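You operate a simulated robot arm through the tools that you are given. There is no shell and no other tool.

Carry out the task below with a simulated robot arm. There is one attempt and no reset: what you move stays moved.

Task
Test sample card 62 on the meter and sort it by the reading.
Fine: Under 40 s goes in the WORN tray, else in the GOOD tray, both on the fabric table. Leave the red clamp open.
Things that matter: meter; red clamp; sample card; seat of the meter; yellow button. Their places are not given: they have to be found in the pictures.

Only the result counts: the job must be done as asked and must still hold three seconds after the hand-in. Knocking over, shifting, dropping, spilling or breaking anything else fails it.

Robot
A 6-joint arm with a two-finger parallel gripper, fixed in place. Base frame: the origin is on the floor under the middle of its stand, x ahead of it, y to its left, z up. Units: m, rad, N and s.
It reaches about 1.066 m from its shoulder. Its first joint turns from -2.897 to 2.897 rad. Payload 3.91 kg.
Tool frame: the origin (TCP) lies between the finger pads and is the grasp point; the fingertips stand 0.03 m ahead of it; z points along the fingers, y is the line along which they close. Largest opening 0.11 m; finger width 0.02, thickness 0.01; the body of the gripper, 0.048 by 0.112 m, starts 0.055 m behind the TCP.
Orientation is that of the tool frame in the base frame, as a unit quaternion [x, y, z, w]. With the fingers straight down and closing along the base's y, the tool's x points along the base's -x, its y along +y and its z along -z.

Tools
- The arm moves only by the tool play_rows. Its argument "deltas" is a list of rows, each a list of 7 numbers: the shift along the tool's x, y, z in units of 150 mm (1.0 is 150 mm), then the turn, a rotation vector about the tool's x, y, z in units of 120 degrees (1.0 is 120 degrees), then the finger opening in m, from 0 to 0.11. In form: [[x, y, z, ax, ay, az, jaw], ...]. A call has 1 to 20 rows; each row is the pose to reach, as a shift and turn from the pose commanded when the call began, along the tool's axes at that moment. A call with a number of a shift or a turn outside -1 to 1 is refused whole. Each row takes 0.2 s and may step no farther than 0.05 m and 0.15 rad from the row before; otherwise, or with a gripper value out of range, the whole call is refused. A pose out of reach is approached as far as the arm can. The call stops where the force on the tool passes 90 N (or 10 N more than at its start, if that is more) or the arm is blocked; 0.2 s more then pass. The fingers move at their own pace (about 0.153 m/s each) and stop on an object; they squeeze with about 32 N. The grip force told is the motor's: it shows also when the fingers shut on nothing. Time passes only in rows, and 0.2 s behind the last, so rows that repeat a pose let the fingers close. It gives the time, the measured TCP pose, the force on the tool (base axes), the opening and the grip force at its end, in the units of the frame above (readings bear some noise), with the torque about the TCP (base axes, N m) and any sound that the robot's microphone picked up.
- Cameras (640 x 400 px; columns grow to the right, rows downward): "scene" is fixed at [0.4005, -0.6516, 1.649]; the picture's right is [0.88, -0.48, 0.00], its down [-0.27, -0.50, -0.82] and it looks along [0.39, 0.72, -0.57] (base axes); focal length 361 px, centre (320, 200). "wrist" rides on the gripper at [0.072, 0.017, -0.103] in the tool frame; the picture's right is [-0.23, 0.97, 0.00], its down [-0.76, -0.18, -0.62] and it looks along [-0.61, -0.14, 0.78] (tool axes); focal length 222 px, centre (320, 200).
- get_image(camera): a new picture of that camera. The clock stands still meanwhile.
- pixel_to_xyz(camera, pixels): for up to 12 pixels [column, row] of the newest picture of that camera ("zoom" is the newest enlarged one), the place [x, y, z] in the base frame of the surface seen there, good to about 0.002 m. The clock stands still meanwhile.
- close_up(camera, box): a new picture of the part [left, top, right, bottom] of that camera's present view, enlarged. The clock stands still meanwhile.
- sign_off(): hands the job in; it is judged then, once.

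Open the gripper and draw the arm clear of the work before you hand the job in, unless the task says otherwise.

The tools are called after ">>>" as name(argument=value, ...) on one line, values as JSON. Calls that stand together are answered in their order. play_rows: Moves the arm, as the interface text tells. Its arguments: {"type":"object","properties":{"deltas":{"type":"array"}},"required":["deltas"]} The other tools are called the same way: get_image (camera) takes a picture; pixel_to_xyz (camera, pixels) gives the place of the surface under pixels of a picture; close_up (camera, box) takes an enlarged picture of a part of a camera's view; sign_off () hands the job in.

At the start:

```text
t: 0.0
tool_pos: [0.4507, 0.0063, 1.2146]
tcp_rot: [0.0, 1.0, -0.001, 0.0]
force: [-0.7, -0.5, -0.4]
ft_torque: [0.02, -0.02, 0.0]
grip_width: 0.1099
grasp_force: 0.0
```

scene: 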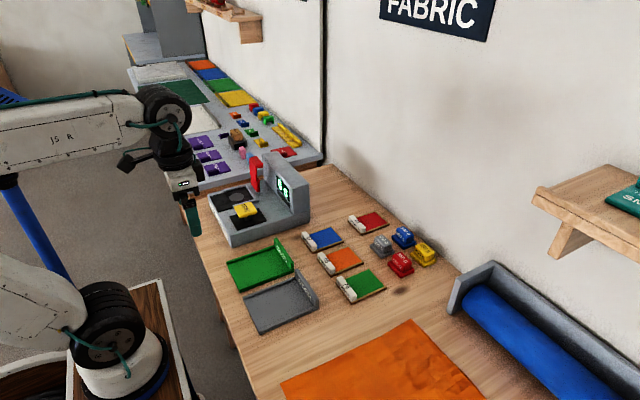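
wrist: 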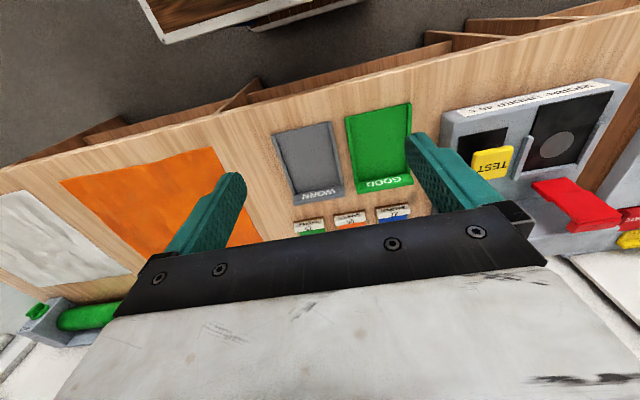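

The scene shows the meter around (255,205), trays at (260,265) and (280,300), and sample cards around (320,240)-(360,285). I take enlarged views to read the labels.

>>> close_up(camera="scene", box=[290, 200, 410, 310])

>>> close_up(camera="scene", box=[190, 140, 330, 250])

>>> close_up(camera="wrist", box=[260, 180, 440, 250])

>>> close_up(camera="wrist", box=[430, 70, 640, 260])

```text
3.64 times, centred on (350, 255) of scene
```

zoom: 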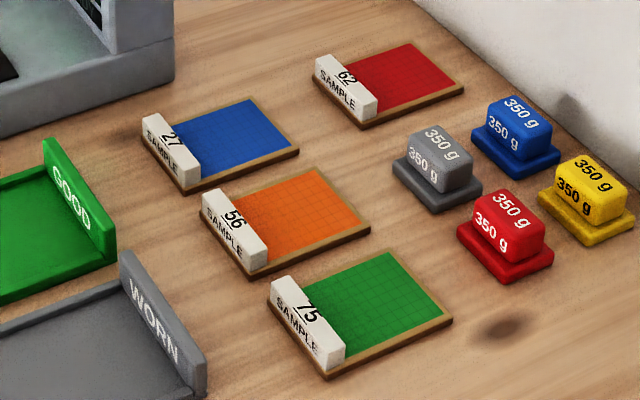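

```text
3.64 times, centred on (260, 195) of scene
```

zoom: 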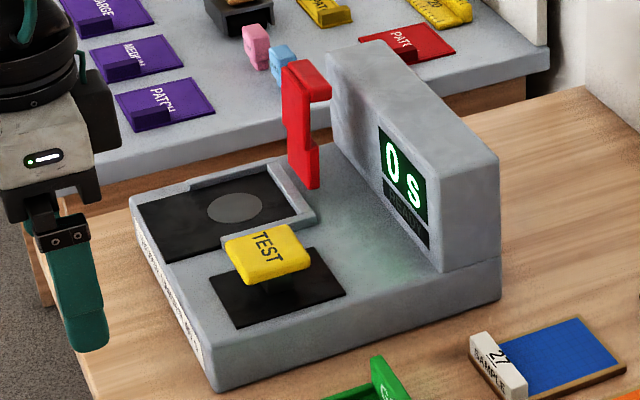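

```text
3.56 times, centred on (350, 215) of wrist
```

zoom: 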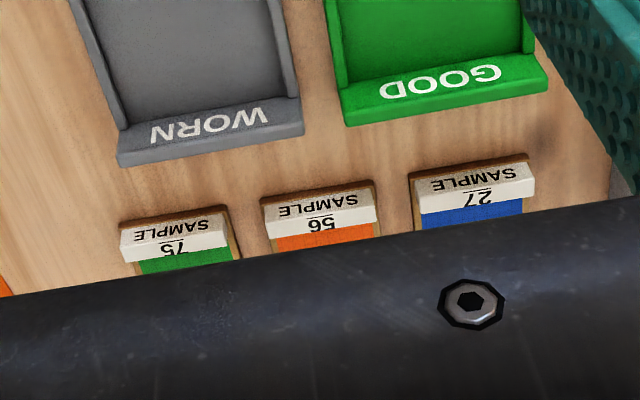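

```text
2.11 times, centred on (535, 165) of wrist
```

zoom: 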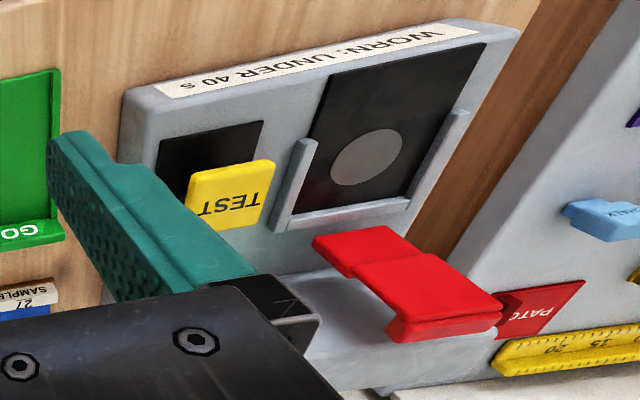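

Card 62 is the red one at scene (368,222); the meter's rule strip says "WORN: UNDER 40 s". I now locate the card, seat, clamp, button and trays in base coordinates.

>>> close_up(camera="scene", box=[340, 200, 400, 240])

>>> pixel_to_xyz(camera="scene", pixels=[[237, 198], [246, 208], [260, 178], [265, 170], [282, 189], [300, 215], [254, 250], [290, 255], [280, 300], [308, 290], [340, 210], [210, 195]])

```text
10.00 times, centred on (370, 220) of scene
```

zoom: 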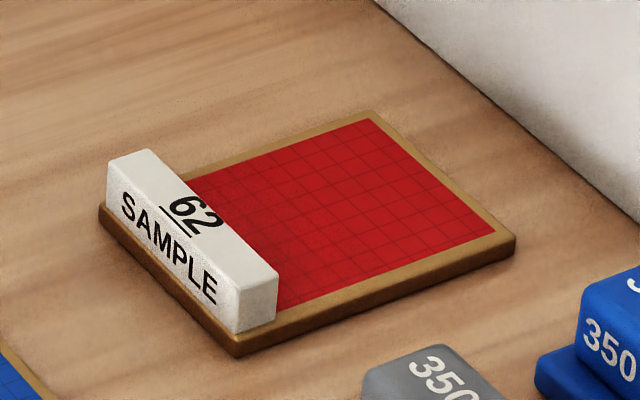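

```text
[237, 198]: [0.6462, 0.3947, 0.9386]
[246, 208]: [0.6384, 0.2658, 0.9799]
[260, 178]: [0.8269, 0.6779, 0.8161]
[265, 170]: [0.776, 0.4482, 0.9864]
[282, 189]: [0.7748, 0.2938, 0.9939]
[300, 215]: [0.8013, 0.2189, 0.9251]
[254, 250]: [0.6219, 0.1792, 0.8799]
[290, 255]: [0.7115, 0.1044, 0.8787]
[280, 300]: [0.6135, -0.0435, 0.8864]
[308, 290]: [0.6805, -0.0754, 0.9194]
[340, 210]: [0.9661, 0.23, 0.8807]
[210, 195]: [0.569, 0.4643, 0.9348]
```

The card zoom is sharp: handle block from (107,160) to (277,330), plate corners (98,208), (237,355), (515,240), (372,110). I read their coordinates.

>>> pixel_to_xyz(camera="zoom", pixels=[[110, 163], [148, 152], [238, 290], [275, 274], [130, 170], [250, 280], [160, 180], [240, 340], [510, 238], [372, 115], [340, 210], [300, 380]])

>>> close_up(camera="scene", box=[200, 150, 280, 240])

```text
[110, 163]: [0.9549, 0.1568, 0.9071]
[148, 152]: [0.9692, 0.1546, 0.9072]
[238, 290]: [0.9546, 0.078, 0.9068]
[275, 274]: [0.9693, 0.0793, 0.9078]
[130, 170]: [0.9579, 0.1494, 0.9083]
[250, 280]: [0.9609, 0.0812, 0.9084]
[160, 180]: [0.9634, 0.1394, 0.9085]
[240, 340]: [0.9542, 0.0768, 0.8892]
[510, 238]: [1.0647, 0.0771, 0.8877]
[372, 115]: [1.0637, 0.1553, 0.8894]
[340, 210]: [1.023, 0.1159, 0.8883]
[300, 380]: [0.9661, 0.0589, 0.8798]
```

```text
4.44 times, centred on (240, 195) of scene
```

zoom: 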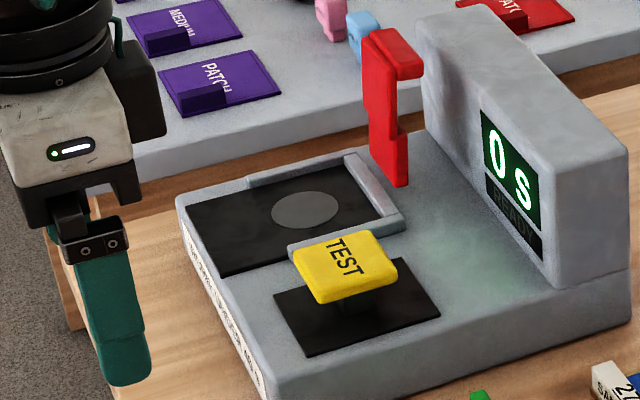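

Now I read the coordinates of the seat corners, rails, clamp and TEST button from this zoom.

>>> pixel_to_xyz(camera="zoom", pixels=[[190, 212], [225, 272], [345, 170], [305, 210], [350, 155], [400, 222], [292, 250], [250, 182], [378, 212], [300, 320], [430, 310], [345, 265]])

>>> pixel_to_xyz(camera="zoom", pixels=[[365, 40], [395, 35], [420, 70], [385, 90], [385, 130], [400, 180], [375, 175], [405, 135], [295, 252], [375, 235], [395, 270], [322, 298]])

>>> close_up(camera="scene", box=[235, 145, 295, 200])

```text
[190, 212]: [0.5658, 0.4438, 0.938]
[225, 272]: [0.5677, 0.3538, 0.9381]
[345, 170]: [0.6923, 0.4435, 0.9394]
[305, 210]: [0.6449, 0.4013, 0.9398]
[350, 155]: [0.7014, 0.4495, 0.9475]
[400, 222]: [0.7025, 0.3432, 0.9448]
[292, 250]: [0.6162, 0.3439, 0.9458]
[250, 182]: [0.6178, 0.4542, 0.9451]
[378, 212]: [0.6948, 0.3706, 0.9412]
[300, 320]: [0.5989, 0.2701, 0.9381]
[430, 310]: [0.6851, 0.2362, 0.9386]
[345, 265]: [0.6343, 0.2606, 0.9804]
```

```text
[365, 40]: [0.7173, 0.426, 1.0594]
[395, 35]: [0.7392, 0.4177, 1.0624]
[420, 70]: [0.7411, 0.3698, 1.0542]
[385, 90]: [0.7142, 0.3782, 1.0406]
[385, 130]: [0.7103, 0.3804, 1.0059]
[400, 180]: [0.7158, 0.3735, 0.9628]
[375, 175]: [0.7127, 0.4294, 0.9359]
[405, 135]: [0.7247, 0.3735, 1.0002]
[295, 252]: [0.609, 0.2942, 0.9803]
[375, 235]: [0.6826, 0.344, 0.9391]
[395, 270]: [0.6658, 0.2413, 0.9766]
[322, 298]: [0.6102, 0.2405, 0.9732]
```

```text
7.27 times, centred on (265, 172) of scene
```

zoom: 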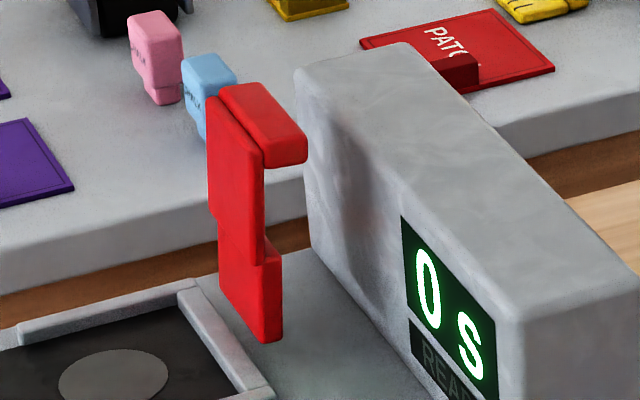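

The seat interior spans about x 0.565–0.695, y 0.354–0.444 at z 0.938, and the clamp stands upright with its lip at x≈0.74, z≈1.06. I query finer points on the clamp and tower in this zoom.

>>> pixel_to_xyz(camera="zoom", pixels=[[210, 95], [262, 160], [270, 166], [305, 158], [300, 130], [225, 88], [258, 250], [280, 250], [265, 335], [222, 285], [270, 255], [215, 215]])

>>> pixel_to_xyz(camera="zoom", pixels=[[310, 75], [400, 60], [510, 300], [450, 200], [330, 150], [340, 250], [300, 260], [360, 340], [195, 290], [255, 385], [20, 330], [110, 380]])

>>> close_up(camera="scene", box=[215, 225, 335, 340])

```text
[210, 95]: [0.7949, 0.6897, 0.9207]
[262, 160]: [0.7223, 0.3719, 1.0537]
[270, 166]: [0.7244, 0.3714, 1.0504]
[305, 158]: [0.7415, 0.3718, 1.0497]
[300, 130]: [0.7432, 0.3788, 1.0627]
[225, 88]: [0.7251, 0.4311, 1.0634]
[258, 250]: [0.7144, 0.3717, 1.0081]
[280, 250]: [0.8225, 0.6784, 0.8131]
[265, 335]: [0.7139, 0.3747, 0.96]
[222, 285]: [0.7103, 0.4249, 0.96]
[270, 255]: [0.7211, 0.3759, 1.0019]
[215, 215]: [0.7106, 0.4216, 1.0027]
```

```text
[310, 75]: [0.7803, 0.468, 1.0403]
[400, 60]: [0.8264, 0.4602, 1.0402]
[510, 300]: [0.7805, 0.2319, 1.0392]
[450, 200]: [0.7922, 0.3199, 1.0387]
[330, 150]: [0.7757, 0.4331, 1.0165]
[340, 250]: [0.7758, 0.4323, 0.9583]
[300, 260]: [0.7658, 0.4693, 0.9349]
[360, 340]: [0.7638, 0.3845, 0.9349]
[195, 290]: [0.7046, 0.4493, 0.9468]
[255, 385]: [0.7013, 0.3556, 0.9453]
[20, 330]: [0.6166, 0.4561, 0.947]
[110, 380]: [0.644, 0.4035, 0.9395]
```

```text
3.48 times, centred on (275, 282) of scene
```

zoom: 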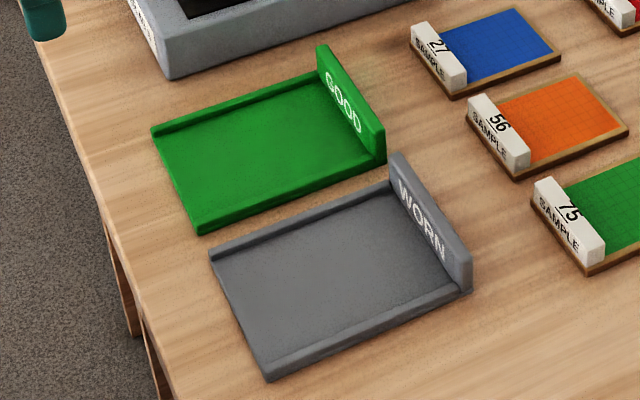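

The trays have low side rails and a tall labelled wall at +x. I read their edges, and the grey weight beside card 62.

>>> pixel_to_xyz(camera="zoom", pixels=[[155, 132], [200, 228], [320, 50], [382, 140], [270, 140], [165, 145], [195, 205], [230, 120], [300, 185], [380, 160], [320, 78], [318, 90]])

>>> pixel_to_xyz(camera="zoom", pixels=[[212, 252], [268, 377], [395, 160], [470, 270], [340, 270], [225, 265], [262, 350], [300, 220], [370, 330], [465, 290], [392, 190], [445, 275]])

>>> pixel_to_xyz(camera="scene", pixels=[[380, 237], [371, 246], [380, 254], [391, 253], [375, 241], [371, 249], [392, 242], [365, 240], [330, 238], [340, 235]])

```text
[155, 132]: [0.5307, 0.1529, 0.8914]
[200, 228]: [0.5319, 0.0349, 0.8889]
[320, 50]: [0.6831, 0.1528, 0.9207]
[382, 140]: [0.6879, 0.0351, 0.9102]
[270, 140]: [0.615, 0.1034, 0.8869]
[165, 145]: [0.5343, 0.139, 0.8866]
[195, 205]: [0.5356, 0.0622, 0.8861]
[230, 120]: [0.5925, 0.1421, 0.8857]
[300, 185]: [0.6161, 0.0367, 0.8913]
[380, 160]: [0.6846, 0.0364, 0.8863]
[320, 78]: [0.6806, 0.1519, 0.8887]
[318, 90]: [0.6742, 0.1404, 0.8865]
```

```text
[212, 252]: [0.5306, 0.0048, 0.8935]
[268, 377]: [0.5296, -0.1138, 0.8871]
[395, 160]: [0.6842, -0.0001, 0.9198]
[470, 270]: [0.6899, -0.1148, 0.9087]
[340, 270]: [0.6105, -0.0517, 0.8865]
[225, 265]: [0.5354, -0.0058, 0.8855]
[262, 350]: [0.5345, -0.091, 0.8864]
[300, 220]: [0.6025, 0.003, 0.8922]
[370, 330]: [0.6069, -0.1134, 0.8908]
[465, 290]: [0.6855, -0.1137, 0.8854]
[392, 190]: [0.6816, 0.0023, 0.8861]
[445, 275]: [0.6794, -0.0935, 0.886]
```

```text
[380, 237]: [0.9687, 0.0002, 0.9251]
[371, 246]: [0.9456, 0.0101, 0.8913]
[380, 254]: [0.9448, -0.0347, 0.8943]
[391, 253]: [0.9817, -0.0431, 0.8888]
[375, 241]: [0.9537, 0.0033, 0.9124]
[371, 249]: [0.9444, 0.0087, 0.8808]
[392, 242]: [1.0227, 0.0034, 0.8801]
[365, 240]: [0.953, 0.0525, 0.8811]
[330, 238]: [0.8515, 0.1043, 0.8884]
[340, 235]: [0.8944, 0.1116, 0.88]
```

Card 62's handle spans x≈0.953–0.971, y≈0.077–0.157, top z≈0.908, and the neighbouring weight ends at y≈0.012, so a grip closing along y fits. I start moving the arm forward at a safe height.

>>> play_rows(deltas=[[-0.25, 0.08, 0.05, 0, 0, 0, 0.11], [-0.5, 0.16, 0.1, 0, 0, 0, 0.11], [-0.75, 0.24, 0.15, 0, 0, 0, 0.11], [-1.0, 0.32, 0.2, 0, 0, 0, 0.11]])

```text
t: 1.0
tool_pos: [0.5994, 0.0572, 1.1862]
tcp_rot: [0.0, 1.0, -0.001, 0.001]
force: [-1.1, -0.2, 0.6]
ft_torque: [0.04, -0.04, 0.01]
grip_width: 0.1101
grasp_force: 0.0
```

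The arm moved as expected to (0.60, 0.057, 1.186). I continue forward toward above the card 62 handle.

>>> play_rows(deltas=[[-0.25, 0.07, 0.05, 0, 0, 0, 0.11], [-0.5, 0.14, 0.1, 0, 0, 0, 0.11], [-0.75, 0.21, 0.15, 0, 0, 0, 0.11], [-1.0, 0.28, 0.2, 0, 0, 0, 0.11]])

>>> play_rows(deltas=[[-0.25, 0.03, 0.1, 0, 0, 0, 0.11], [-0.5, 0.06, 0.2, 0, 0, 0, 0.11], [-0.75, 0.09, 0.3, 0, 0, 0, 0.11], [-1.0, 0.12, 0.4, 0, 0, 0, 0.11]])

>>> get_image(camera="wrist")

>>> get_image(camera="scene")

```text
t: 2.0
tool_pos: [0.7492, 0.0996, 1.1549]
tcp_rot: [0.0, 1.0, 0.0, 0.0]
force: [-0.5, -0.4, 0.9]
ft_torque: [0.02, -0.03, 0.03]
grip_width: 0.1098
grasp_force: 0.0
```

```text
t: 3.0
tool_pos: [0.9, 0.1141, 1.0972]
tcp_rot: [0.001, 1.0, 0.0, 0.0]
force: [-0.3, -0.4, 0.0]
ft_torque: [0.02, -0.01, 0.02]
grip_width: 0.11
grasp_force: 0.1
```

```text
taken
```

wrist: 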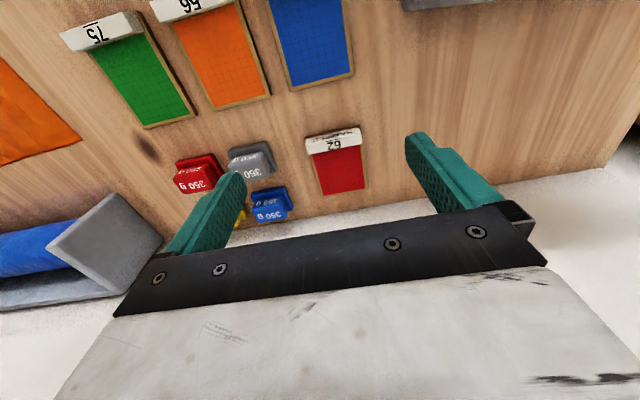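

```text
taken
```

scene: 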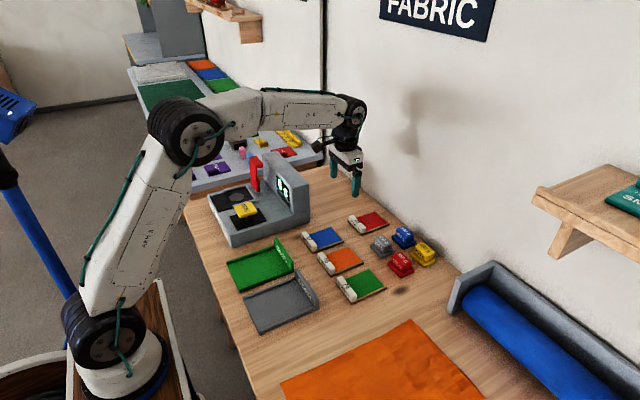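

The wrist picture shows card 62 with its handle at (333,140). I zoom in and measure the handle edges more exactly.

>>> close_up(camera="wrist", box=[280, 110, 400, 210])

>>> pixel_to_xyz(camera="wrist", pixels=[[308, 141], [358, 131], [311, 153], [361, 144], [333, 140], [322, 195], [365, 187], [345, 175]])

```text
4.00 times, centred on (340, 160) of wrist
```

zoom: 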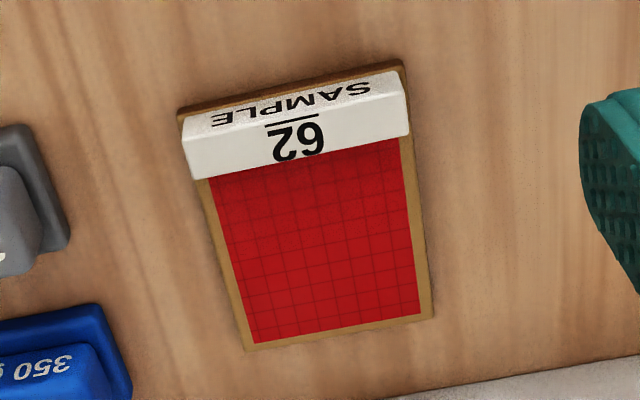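

```text
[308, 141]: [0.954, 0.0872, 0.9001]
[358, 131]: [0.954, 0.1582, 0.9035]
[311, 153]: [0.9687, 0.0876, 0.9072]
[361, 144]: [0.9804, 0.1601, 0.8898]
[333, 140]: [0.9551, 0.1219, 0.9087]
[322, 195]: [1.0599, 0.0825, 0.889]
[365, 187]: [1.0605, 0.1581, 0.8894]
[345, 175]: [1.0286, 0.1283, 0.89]
```

>>> pixel_to_xyz(camera="zoom", pixels=[[186, 140], [194, 174], [405, 78], [408, 130], [295, 100], [305, 152], [182, 112], [404, 64], [246, 348], [432, 317], [212, 190], [424, 230]])

```text
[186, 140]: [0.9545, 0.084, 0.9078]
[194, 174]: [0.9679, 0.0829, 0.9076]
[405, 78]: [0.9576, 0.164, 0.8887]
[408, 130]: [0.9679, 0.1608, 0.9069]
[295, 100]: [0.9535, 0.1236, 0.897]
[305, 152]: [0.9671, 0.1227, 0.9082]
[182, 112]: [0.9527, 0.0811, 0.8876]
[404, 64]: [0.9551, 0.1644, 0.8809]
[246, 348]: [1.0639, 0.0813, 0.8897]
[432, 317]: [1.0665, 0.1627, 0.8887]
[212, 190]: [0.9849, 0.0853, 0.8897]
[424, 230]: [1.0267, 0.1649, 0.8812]
```

The handle is centred near x≈0.961, y≈0.119 with top z≈0.908 and plate top z≈0.889. I line up above it and come down to z≈0.99 first.

>>> play_rows(deltas=[[-0.2, 0.03, 0.1, 0, 0, 0, 0.11], [-0.4, 0.033, 0.25, 0, 0, 0, 0.11], [-0.403, 0.033, 0.5, 0, 0, 0, 0.11], [-0.403, 0.033, 0.7, 0, 0, 0, 0.11], [-0.403, 0.033, 0.7, 0, 0, 0, 0.11]])

>>> get_image(camera="wrist")

>>> close_up(camera="scene", box=[310, 150, 430, 260])

```text
t: 4.2
tool_pos: [0.9594, 0.1206, 0.9908]
tcp_rot: [0.0, 1.0, 0.0, 0.0]
force: [-0.2, 0.0, 0.6]
ft_torque: [0.05, 0.02, -0.01]
grip_width: 0.1096
grasp_force: 0.1
```

```text
taken
```

wrist: 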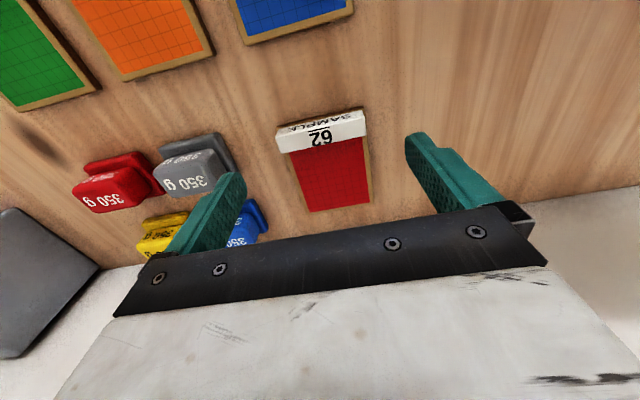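

```text
3.64 times, centred on (370, 205) of scene
```

zoom: 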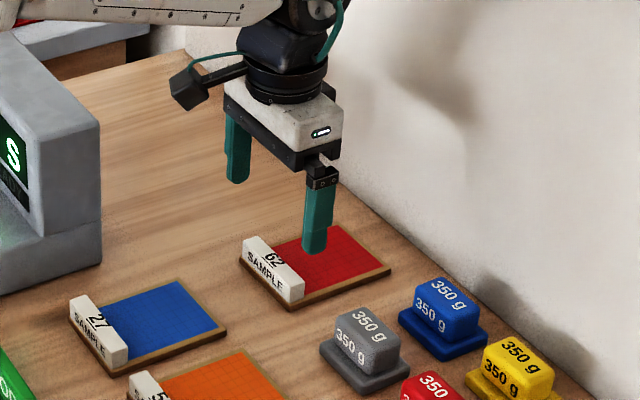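

The fingers straddle the handle at (320,130) with room on both sides of the weights. I lower to TCP z≈0.920, so the tips are just above the plate.

>>> play_rows(deltas=[[-0.01, -0.005, 0.15, 0, 0, 0, 0.11], [-0.01, -0.005, 0.3, 0, 0, 0, 0.11], [-0.01, -0.005, 0.42, 0, 0, 0, 0.11], [-0.01, -0.005, 0.465, 0, 0, 0, 0.11], [-0.01, -0.005, 0.465, 0, 0, 0, 0.11]])

>>> get_image(camera="wrist")

>>> close_up(camera="scene", box=[330, 180, 410, 250])

```text
t: 5.4
tool_pos: [0.9629, 0.1195, 0.9207]
tcp_rot: [0.0, 1.0, 0.001, 0.0]
force: [-0.9, 0.2, 0.2]
ft_torque: [-0.02, 0.08, 0.0]
grip_width: 0.1099
grasp_force: 0.1
```

```text
taken
```

wrist: 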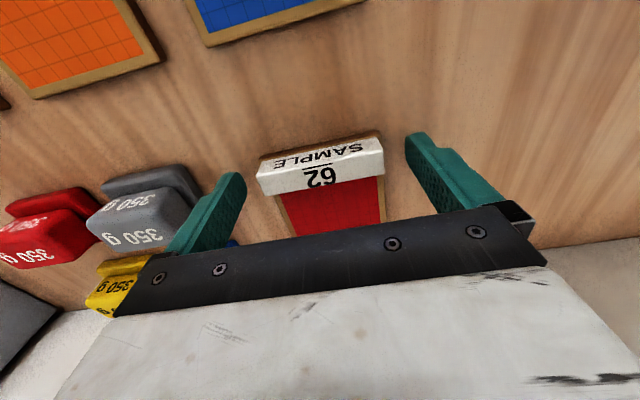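

```text
5.71 times, centred on (370, 215) of scene
```

zoom: 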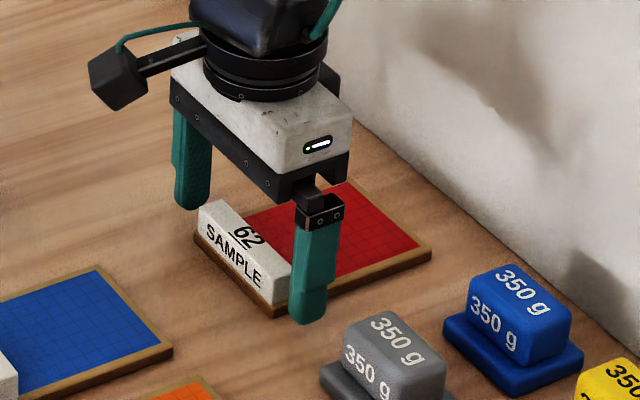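

I check the near fingertip position and handle end in this zoom before closing.

>>> pixel_to_xyz(camera="zoom", pixels=[[294, 310], [308, 316], [325, 312], [300, 260], [330, 260], [283, 285], [262, 285], [278, 262], [205, 205], [185, 200]])

>>> pixel_to_xyz(camera="wrist", pixels=[[258, 175], [263, 192], [380, 142], [383, 172], [410, 140], [240, 180], [433, 138], [220, 178]])

```text
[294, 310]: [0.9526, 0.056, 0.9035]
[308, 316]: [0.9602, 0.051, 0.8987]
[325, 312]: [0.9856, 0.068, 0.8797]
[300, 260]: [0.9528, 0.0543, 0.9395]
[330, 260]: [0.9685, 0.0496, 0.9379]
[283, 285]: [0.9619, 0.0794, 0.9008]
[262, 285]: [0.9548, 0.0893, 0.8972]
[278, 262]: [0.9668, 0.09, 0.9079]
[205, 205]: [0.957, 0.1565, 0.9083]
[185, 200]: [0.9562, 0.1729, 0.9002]
```

```text
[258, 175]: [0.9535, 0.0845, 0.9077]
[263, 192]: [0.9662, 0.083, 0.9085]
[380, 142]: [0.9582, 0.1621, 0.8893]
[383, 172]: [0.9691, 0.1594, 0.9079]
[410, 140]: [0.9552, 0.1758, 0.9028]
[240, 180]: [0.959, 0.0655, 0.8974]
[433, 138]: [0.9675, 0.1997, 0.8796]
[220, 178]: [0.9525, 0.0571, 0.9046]
```

Finger x-range 0.953–0.972 matches the handle (0.954–0.969), and the fingers are centred on it. I close the gripper.

>>> play_rows(deltas=[[0, 0, 0, 0, 0, 0, 0.085], [0, 0, 0, 0, 0, 0, 0.06], [0, 0, 0, 0, 0, 0, 0.04], [0, 0, 0, 0, 0, 0, 0.04]])

```text
t: 6.4
tool_pos: [0.9626, 0.1203, 0.9197]
tcp_rot: [0.0, 1.0, 0.0, 0.0]
force: [-0.2, -0.4, 0.7]
ft_torque: [-0.01, 0.02, 0.0]
grip_width: 0.0779
grasp_force: 32.3
```

The fingers stopped at 0.078 m with 32 N, so the handle is held. I lift slowly by 5 cm and look at the card's attitude.

>>> play_rows(deltas=[[0, 0, -0.05, 0, 0, 0, 0.04], [0, 0, -0.13, 0, 0, 0, 0.04], [0, 0, -0.23, 0, 0, 0, 0.04], [0, 0, -0.33, 0, 0, 0, 0.04], [0, 0, -0.33, 0, 0, 0, 0.04]])

>>> close_up(camera="scene", box=[320, 160, 420, 240])

>>> get_image(camera="wrist")

```text
t: 7.6
tool_pos: [0.9626, 0.1195, 0.97]
tcp_rot: [0.0, 1.0, 0.0, 0.0]
force: [0.3, 0.3, -0.5]
ft_torque: [0.02, 0.04, -0.03]
grip_width: 0.078
grasp_force: 31.9
```

```text
5.00 times, centred on (370, 200) of scene
```

zoom: 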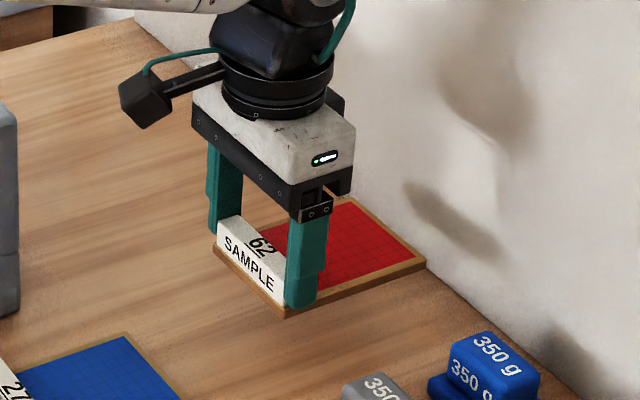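

```text
taken
```

wrist: 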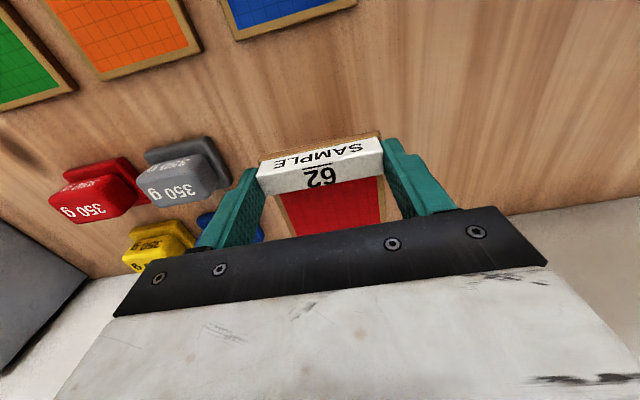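

The card is off the table, held at the handle. I measure its plate corners for tilt.

>>> pixel_to_xyz(camera="zoom", pixels=[[350, 200], [422, 262], [345, 215], [390, 255], [300, 290], [330, 285], [345, 250], [265, 215], [250, 240], [240, 225], [282, 308], [340, 235]])

```text
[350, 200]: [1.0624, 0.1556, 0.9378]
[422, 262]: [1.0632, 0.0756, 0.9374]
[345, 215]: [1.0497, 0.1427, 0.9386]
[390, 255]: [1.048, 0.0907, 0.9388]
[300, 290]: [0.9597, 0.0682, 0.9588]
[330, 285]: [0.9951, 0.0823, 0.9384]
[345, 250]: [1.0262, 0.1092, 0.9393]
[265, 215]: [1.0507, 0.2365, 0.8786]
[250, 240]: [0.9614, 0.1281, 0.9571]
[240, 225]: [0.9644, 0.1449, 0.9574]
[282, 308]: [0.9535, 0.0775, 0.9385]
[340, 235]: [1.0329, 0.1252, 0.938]
```

The card hangs level (plate top z≈0.938 throughout) with its bottom 0.040 m below the TCP and its rear edge 0.102 m ahead. I raise it and draw it back in x toward the seat's x.

>>> play_rows(deltas=[[0.05, 0, -0.12, 0, 0, 0, 0.04], [0.15, 0, -0.3, 0, 0, 0, 0.04], [0.32, 0, -0.45, 0, 0, 0, 0.04], [0.5, 0, -0.55, 0, 0, 0, 0.04], [0.68, 0, -0.58, 0, 0, 0, 0.04], [0.85, 0, -0.6, 0, 0, 0, 0.04]])

>>> play_rows(deltas=[[0.17, 0, 0, 0, 0, 0, 0.04], [0.34, 0, 0, 0, 0, 0, 0.04], [0.51, 0, 0, 0, 0, 0, 0.04], [0.68, 0, 0, 0, 0, 0, 0.04], [0.85, 0, 0, 0, 0, 0, 0.04]])

>>> play_rows(deltas=[[0.17, 0, 0, 0, 0, 0, 0.04], [0.34, 0, 0, 0, 0, 0, 0.04], [0.51, 0, 0, 0, 0, 0, 0.04], [0.68, 0, 0, 0, 0, 0, 0.04], [0.803, 0, 0, 0, 0, 0, 0.04], [0.803, 0, 0, 0, 0, 0, 0.04]])

>>> get_image(camera="scene")

```text
t: 9.0
tool_pos: [0.8349, 0.1193, 1.0606]
tcp_rot: [0.0, 1.0, 0.0, 0.0]
force: [0.5, -0.4, -0.7]
ft_torque: [0.0, 0.01, 0.04]
grip_width: 0.078
grasp_force: 32.2
```

```text
t: 10.2
tool_pos: [0.7065, 0.1199, 1.0597]
tcp_rot: [0.0, 1.0, 0.001, -0.001]
force: [-0.2, -0.2, -2.2]
ft_torque: [0.01, 0.04, -0.02]
grip_width: 0.078
grasp_force: 31.9
```

```text
t: 11.6
tool_pos: [0.5857, 0.1204, 1.0598]
tcp_rot: [0.0, 1.0, -0.001, -0.001]
force: [-0.1, 0.5, 0.1]
ft_torque: [-0.01, 0.02, 0.02]
grip_width: 0.0778
grasp_force: 31.4
```

```text
taken
```

scene: 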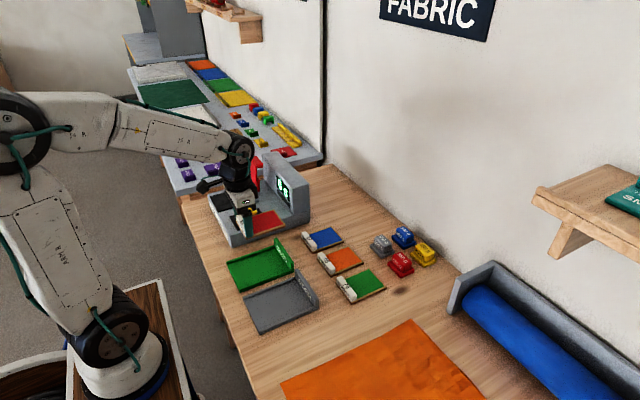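

The card is at x≈0.586 and clear of the tower. I move +y over the button toward the seat at this height (card bottom ≈1.02, button top ≈0.98).

>>> play_rows(deltas=[[0, 0.18, 0, 0, 0, 0, 0.04], [0, 0.37, 0, 0, 0, 0, 0.04], [0, 0.56, 0, 0, 0, 0, 0.04], [0, 0.75, 0, 0, 0, 0, 0.04], [0, 0.935, 0, 0, 0, 0, 0.04]])

>>> play_rows(deltas=[[0, 0.18, 0, 0, 0, 0, 0.04], [0, 0.37, 0, 0, 0, 0, 0.04], [0, 0.56, 0, 0, 0, 0, 0.04], [0, 0.75, 0, 0, 0, 0, 0.04], [0, 0.935, 0, 0, 0, 0, 0.04], [0, 0.935, 0, 0, 0, 0, 0.04]])

>>> get_image(camera="wrist")

>>> close_up(camera="scene", box=[180, 130, 320, 250])

```text
t: 12.8
tool_pos: [0.586, 0.2602, 1.0587]
tcp_rot: [0.0, 1.0, 0.0, 0.0]
force: [0.2, -0.9, 0.4]
ft_torque: [0.02, 0.01, 0.01]
grip_width: 0.0782
grasp_force: 31.7
```

```text
t: 14.2
tool_pos: [0.5852, 0.399, 1.0584]
tcp_rot: [0.0, 1.0, -0.001, 0.0]
force: [0.3, -0.5, -0.5]
ft_torque: [-0.01, 0.03, 0.01]
grip_width: 0.078
grasp_force: 31.9
```

```text
taken
```

wrist: 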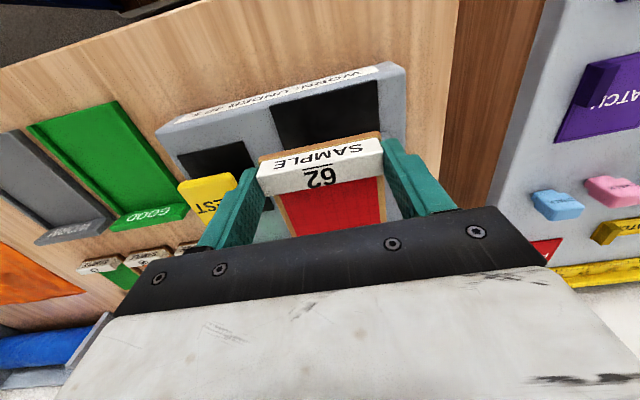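

```text
3.33 times, centred on (250, 190) of scene
```

zoom: 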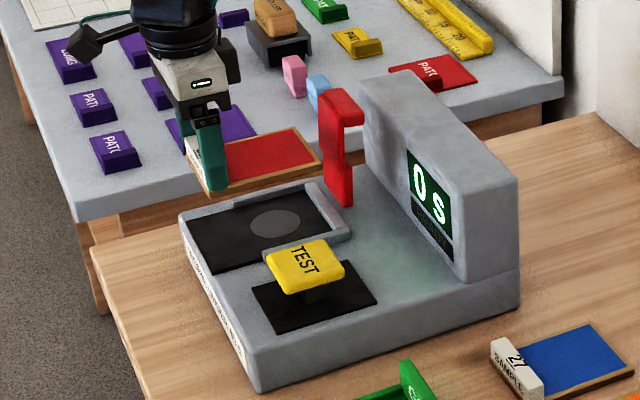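

The card is over the seat. I measure the pad's front corners in the wrist picture and the seat rails and card edges in the scene zoom to verify lateral alignment.

>>> pixel_to_xyz(camera="wrist", pixels=[[271, 107], [392, 80], [282, 145], [402, 130], [250, 110], [404, 100], [160, 130], [398, 66]])

>>> pixel_to_xyz(camera="zoom", pixels=[[193, 228], [218, 268], [248, 275], [264, 256], [350, 238], [348, 226], [318, 186], [312, 190], [204, 207], [298, 128], [318, 162], [325, 200]])

```text
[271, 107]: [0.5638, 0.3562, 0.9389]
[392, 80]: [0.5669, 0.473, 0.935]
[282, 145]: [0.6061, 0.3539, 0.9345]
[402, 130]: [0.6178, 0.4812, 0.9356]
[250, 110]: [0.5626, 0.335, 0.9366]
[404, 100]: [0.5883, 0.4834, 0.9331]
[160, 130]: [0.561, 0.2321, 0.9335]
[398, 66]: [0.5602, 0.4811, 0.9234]
```

```text
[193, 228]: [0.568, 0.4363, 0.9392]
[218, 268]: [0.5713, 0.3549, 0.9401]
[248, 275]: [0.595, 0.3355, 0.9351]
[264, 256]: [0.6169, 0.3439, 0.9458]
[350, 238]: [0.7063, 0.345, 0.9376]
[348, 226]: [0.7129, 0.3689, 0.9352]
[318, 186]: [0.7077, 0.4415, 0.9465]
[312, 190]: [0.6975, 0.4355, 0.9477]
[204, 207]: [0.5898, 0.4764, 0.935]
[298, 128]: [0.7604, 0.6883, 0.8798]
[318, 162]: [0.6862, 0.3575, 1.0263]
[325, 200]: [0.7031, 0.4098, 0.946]
```

I take a closer wrist view of the seat to pin the pad's lateral extent.

>>> close_up(camera="wrist", box=[240, 50, 430, 170])

```text
3.33 times, centred on (335, 110) of wrist
```

zoom: 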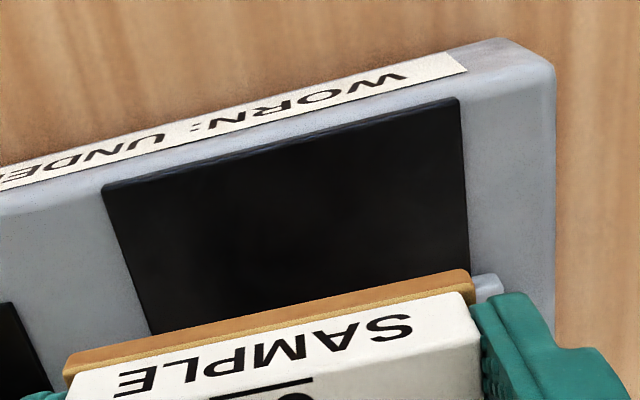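

>>> pixel_to_xyz(camera="zoom", pixels=[[108, 190], [455, 105], [150, 325], [463, 260], [485, 282], [495, 290], [70, 375], [468, 278], [70, 362], [465, 272], [250, 150], [330, 290]])

```text
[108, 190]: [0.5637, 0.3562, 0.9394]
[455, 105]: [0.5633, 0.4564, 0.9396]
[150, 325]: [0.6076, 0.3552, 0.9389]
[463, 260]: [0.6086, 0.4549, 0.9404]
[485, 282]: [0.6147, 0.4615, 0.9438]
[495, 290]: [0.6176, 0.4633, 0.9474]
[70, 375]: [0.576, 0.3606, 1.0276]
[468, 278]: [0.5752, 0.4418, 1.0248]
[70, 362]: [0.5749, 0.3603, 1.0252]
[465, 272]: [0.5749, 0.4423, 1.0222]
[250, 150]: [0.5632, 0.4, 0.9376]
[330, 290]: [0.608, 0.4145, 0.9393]
```

Wrist measurements put the pad centre at y≈0.4055 and the card centre at y≈0.401, so I shift +4.5 mm in y, +2 mm in x and come down to just above the rails.

>>> play_rows(deltas=[[-0.015, 0.03, 0.05, 0, 0, 0, 0.04], [-0.015, 0.03, 0.18, 0, 0, 0, 0.04], [-0.015, 0.03, 0.32, 0, 0, 0, 0.04], [-0.015, 0.03, 0.42, 0, 0, 0, 0.04], [-0.015, 0.03, 0.45, 0, 0, 0, 0.04], [-0.015, 0.03, 0.45, 0, 0, 0, 0.04]])

>>> get_image(camera="wrist")

>>> close_up(camera="scene", box=[200, 155, 280, 225])

```text
t: 15.6
tool_pos: [0.589, 0.4039, 0.9916]
tcp_rot: [0.0, 1.0, 0.0, 0.0]
force: [-0.3, -0.1, 0.0]
ft_torque: [0.0, 0.02, 0.02]
grip_width: 0.0781
grasp_force: 32.2
```

```text
taken
```

wrist: 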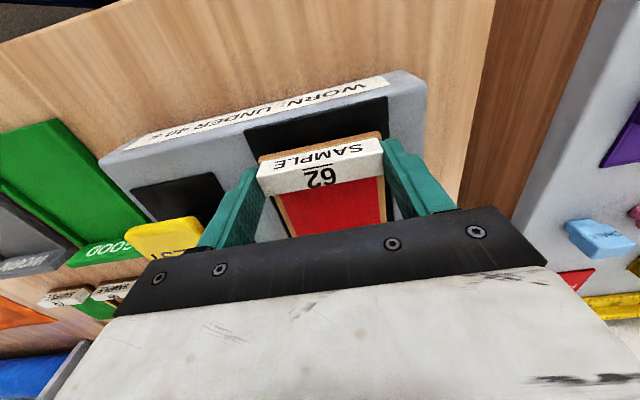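

```text
5.71 times, centred on (240, 190) of scene
```

zoom: 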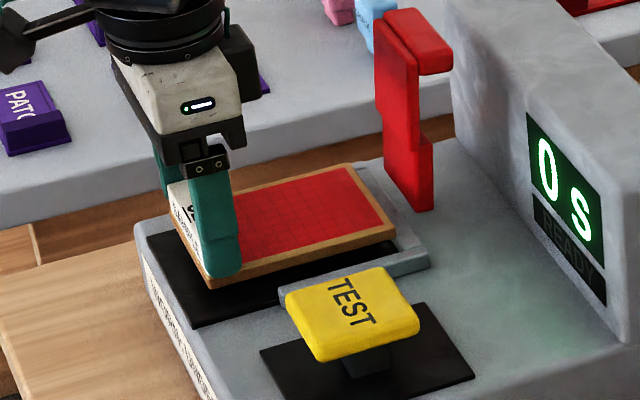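

The card sits just over the rails. I measure the card's rear edge against the back rail before the last lowering.

>>> pixel_to_xyz(camera="zoom", pixels=[[350, 166], [394, 230], [398, 246], [428, 258], [412, 215], [370, 168], [300, 290], [285, 290], [212, 278], [240, 262], [180, 180], [392, 238]])

>>> close_up(camera="wrist", box=[230, 80, 430, 210])

```text
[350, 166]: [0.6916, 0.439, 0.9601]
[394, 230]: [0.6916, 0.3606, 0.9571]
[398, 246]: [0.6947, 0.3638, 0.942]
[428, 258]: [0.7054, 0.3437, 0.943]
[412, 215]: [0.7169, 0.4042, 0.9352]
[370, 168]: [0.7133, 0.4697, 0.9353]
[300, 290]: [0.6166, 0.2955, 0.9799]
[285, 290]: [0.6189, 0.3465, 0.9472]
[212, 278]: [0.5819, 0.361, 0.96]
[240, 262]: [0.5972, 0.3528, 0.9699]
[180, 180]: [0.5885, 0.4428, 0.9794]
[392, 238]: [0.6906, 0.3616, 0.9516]
```

```text
3.08 times, centred on (330, 145) of wrist
```

zoom: 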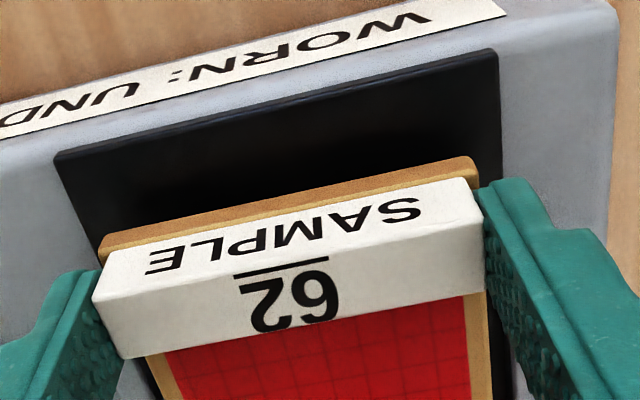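

The rear edge (x≈0.692) clears the back rail (≈0.695) and the card is centred between the side rails. I lower it onto the pad gently.

>>> play_rows(deltas=[[0, 0, 0.03, 0, 0, 0, 0.04], [0, 0, 0.06, 0, 0, 0, 0.04], [0, 0, 0.075, 0, 0, 0, 0.04], [0, 0, 0.075, 0, 0, 0, 0.04]])

>>> close_up(camera="scene", box=[200, 155, 280, 225])

```text
t: 16.6
tool_pos: [0.5881, 0.4052, 0.9822]
tcp_rot: [0.001, 1.0, 0.0, 0.0]
force: [0.6, 1.3, 0.6]
ft_torque: [-0.02, -0.03, 0.0]
grip_width: 0.0779
grasp_force: 32.4
```

```text
5.71 times, centred on (240, 190) of scene
```

zoom: 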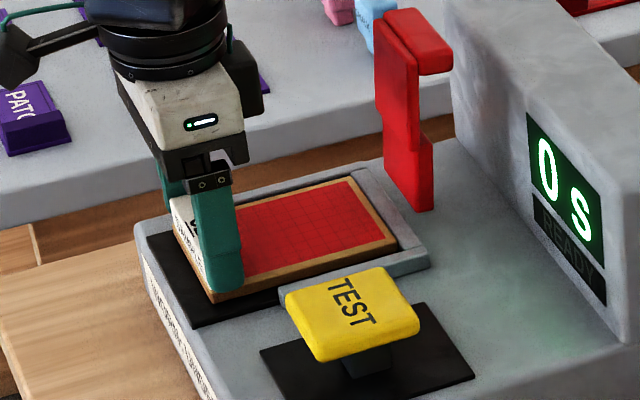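

No contact force yet; the card bottom is about 2 mm above the pad. I lower a further 2–3 mm.

>>> play_rows(deltas=[[0, 0, 0.01, 0, 0, 0, 0.04], [0, 0, 0.017, 0, 0, 0, 0.04], [0, 0, 0.017, 0, 0, 0, 0.04]])

>>> pixel_to_xyz(camera="scene", pixels=[[240, 190], [246, 186], [238, 199], [252, 195]])

```text
t: 17.4
tool_pos: [0.5898, 0.4054, 0.9791]
tcp_rot: [0.0, 1.0, 0.001, 0.0]
force: [0.4, -1.6, 16.5]
ft_torque: [-0.35, -0.22, 0.02]
grip_width: 0.0777
grasp_force: 31.6
```

```text
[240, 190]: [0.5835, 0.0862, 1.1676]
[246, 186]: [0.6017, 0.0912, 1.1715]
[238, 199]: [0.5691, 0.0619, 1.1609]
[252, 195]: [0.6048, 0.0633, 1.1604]
```

Contact is felt (16 N), so the card is on the pad. I ease up a hair and open the fingers, then rise straight up.

>>> play_rows(deltas=[[0, 0, -0.006, 0, 0, 0, 0.04], [0, 0, -0.006, 0, 0, 0, 0.1], [0, 0, -0.006, 0, 0, 0, 0.1], [0, 0, -0.006, 0, 0, 0, 0.1]])

>>> play_rows(deltas=[[0, 0, -0.1, 0, 0, 0, 0.1], [0, 0, -0.3, 0, 0, 0, 0.1], [0, 0, -0.55, 0, 0, 0, 0.1], [0, 0, -0.8, 0, 0, 0, 0.1], [0, 0, -0.95, 0, 0, 0, 0.1], [0, 0, -0.95, 0, 0, 0, 0.1]])

>>> close_up(camera="scene", box=[200, 145, 300, 235])

>>> get_image(camera="wrist")

```text
t: 18.4
tool_pos: [0.588, 0.4042, 0.9787]
tcp_rot: [0.0, 1.0, 0.0, 0.0]
force: [-0.6, -0.4, -0.1]
ft_torque: [0.0, -0.05, 0.0]
grip_width: 0.0998
grasp_force: 0.1
```

```text
t: 19.8
tool_pos: [0.5892, 0.4038, 1.1218]
tcp_rot: [0.0, 1.0, 0.0, 0.0]
force: [1.1, 0.2, 0.1]
ft_torque: [-0.04, -0.01, -0.02]
grip_width: 0.0999
grasp_force: 0.1
```

```text
4.44 times, centred on (250, 190) of scene
```

zoom: 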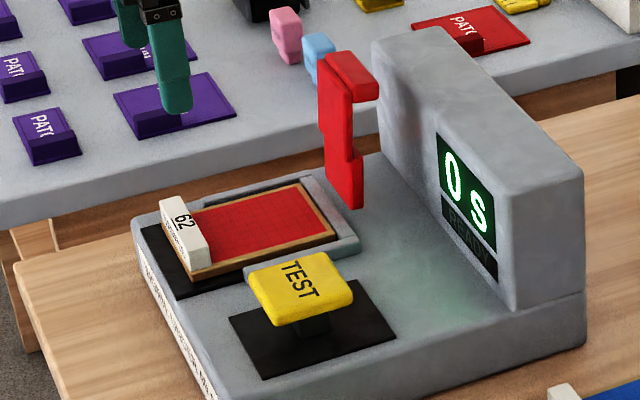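

```text
taken
```

wrist: 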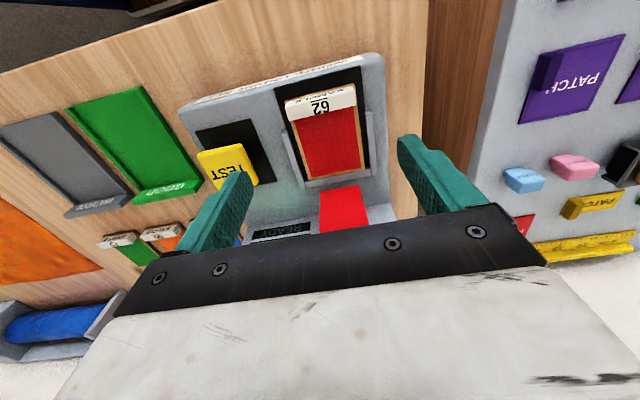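

The card lies flat in the seat. I take a closer wrist view of the seat and clamp and measure the clamp's edges from above.

>>> close_up(camera="wrist", box=[260, 60, 410, 240])

```text
2.22 times, centred on (335, 150) of wrist
```

zoom: 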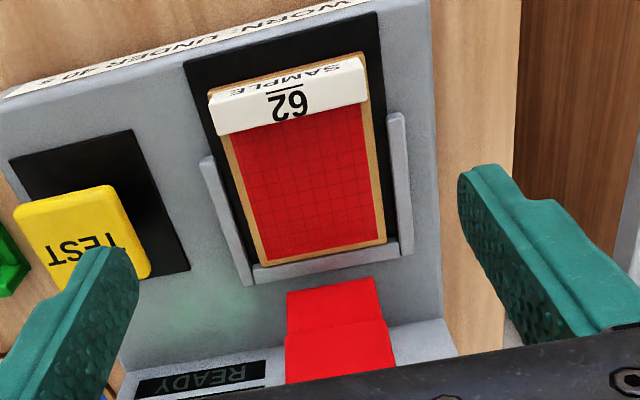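

>>> pixel_to_xyz(camera="zoom", pixels=[[290, 295], [375, 282], [288, 335], [382, 322], [290, 378], [392, 362], [340, 310], [340, 345], [205, 165], [395, 120], [260, 270], [400, 245]])

>>> pixel_to_xyz(camera="zoom", pixels=[[215, 130], [365, 98], [262, 255], [382, 232], [210, 92], [362, 58], [20, 210], [108, 190], [150, 270], [60, 288], [232, 170], [372, 130]])

```text
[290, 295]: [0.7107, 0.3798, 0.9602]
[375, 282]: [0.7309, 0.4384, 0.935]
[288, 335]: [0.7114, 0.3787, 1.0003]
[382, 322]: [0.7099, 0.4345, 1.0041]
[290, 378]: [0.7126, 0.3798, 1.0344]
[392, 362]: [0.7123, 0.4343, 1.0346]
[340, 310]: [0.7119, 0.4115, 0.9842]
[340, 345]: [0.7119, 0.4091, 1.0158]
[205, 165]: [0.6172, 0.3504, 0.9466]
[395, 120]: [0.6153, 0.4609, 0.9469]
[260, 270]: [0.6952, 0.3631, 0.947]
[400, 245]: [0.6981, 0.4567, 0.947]
```

```text
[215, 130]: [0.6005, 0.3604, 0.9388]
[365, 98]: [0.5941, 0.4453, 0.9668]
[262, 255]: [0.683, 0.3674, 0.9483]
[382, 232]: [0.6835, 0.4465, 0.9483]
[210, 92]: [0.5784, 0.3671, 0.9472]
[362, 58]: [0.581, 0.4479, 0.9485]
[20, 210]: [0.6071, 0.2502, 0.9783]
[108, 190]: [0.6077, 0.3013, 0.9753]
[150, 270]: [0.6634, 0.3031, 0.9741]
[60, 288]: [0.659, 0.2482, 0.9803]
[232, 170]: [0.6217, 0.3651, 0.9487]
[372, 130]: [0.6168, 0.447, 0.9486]
```

The card is centred in the seat (y 0.366–0.447 between rails 0.350–0.461). Next I close the clamp by pushing its lip from behind, so I move high over it with fingers closed, to x≈0.76 between lip (0.742) and tower (0.776).

>>> play_rows(deltas=[[-0.2, 0.01, -0.05, 0, 0, 0, 0.06], [-0.45, 0.015, -0.05, 0, 0, 0, 0.02], [-0.7, 0.015, -0.05, 0, 0, 0, 0.0], [-0.95, 0.015, -0.05, 0, 0, 0, 0.0]])

>>> play_rows(deltas=[[-0.1, 0, 0, 0, 0, 0, 0.0], [-0.19, 0, 0, 0, 0, 0, 0.0], [-0.19, 0, 0, 0, 0, 0, 0.0]])

>>> close_up(camera="scene", box=[200, 100, 320, 220])

>>> get_image(camera="wrist")

```text
t: 20.8
tool_pos: [0.7309, 0.4071, 1.1297]
tcp_rot: [0.0, 1.0, -0.001, 0.0]
force: [-0.2, -0.1, 0.8]
ft_torque: [-0.01, -0.04, 0.0]
grip_width: 0.0
grasp_force: 32.2
```

```text
t: 21.6
tool_pos: [0.759, 0.4073, 1.1287]
tcp_rot: [0.001, 1.0, 0.0, 0.0]
force: [1.1, 0.2, 0.0]
ft_torque: [0.02, 0.02, 0.02]
grip_width: 0.0002
grasp_force: 31.3
```

```text
3.33 times, centred on (260, 160) of scene
```

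zoom: 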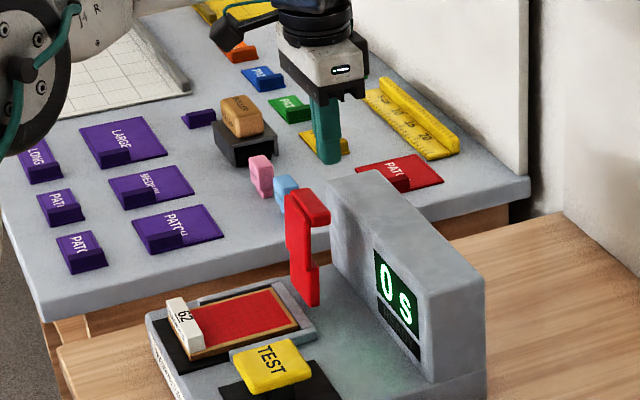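

```text
taken
```

wrist: 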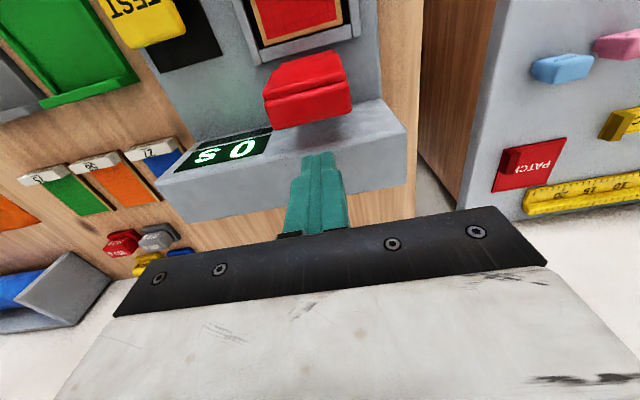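

The wrist picture shows the clamp top at (308,90) and the closed fingertips behind it at (318,160). I measure the lip's rear edge and the tower's front edge from here.

>>> pixel_to_xyz(camera="wrist", pixels=[[268, 98], [345, 82], [270, 122], [350, 108], [310, 95], [310, 115], [318, 158], [318, 175], [330, 125], [380, 110], [262, 130], [308, 60]])

>>> pixel_to_xyz(camera="zoom", pixels=[[318, 155], [330, 160], [340, 155], [310, 225], [325, 222], [328, 205], [335, 190], [350, 215]])

```text
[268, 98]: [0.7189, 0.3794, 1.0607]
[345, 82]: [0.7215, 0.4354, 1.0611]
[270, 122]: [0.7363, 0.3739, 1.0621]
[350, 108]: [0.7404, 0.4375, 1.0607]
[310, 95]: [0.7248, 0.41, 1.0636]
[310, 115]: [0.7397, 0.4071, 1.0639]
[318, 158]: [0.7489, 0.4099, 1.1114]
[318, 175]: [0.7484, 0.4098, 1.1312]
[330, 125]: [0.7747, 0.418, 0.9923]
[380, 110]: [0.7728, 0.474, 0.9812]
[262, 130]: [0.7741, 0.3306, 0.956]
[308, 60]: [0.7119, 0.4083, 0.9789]
```

```text
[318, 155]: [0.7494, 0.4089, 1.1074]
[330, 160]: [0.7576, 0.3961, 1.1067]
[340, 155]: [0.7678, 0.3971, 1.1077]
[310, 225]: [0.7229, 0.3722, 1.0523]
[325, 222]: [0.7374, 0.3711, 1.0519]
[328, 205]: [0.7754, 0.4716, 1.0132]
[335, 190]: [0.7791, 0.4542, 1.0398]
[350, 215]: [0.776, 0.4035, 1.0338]
```

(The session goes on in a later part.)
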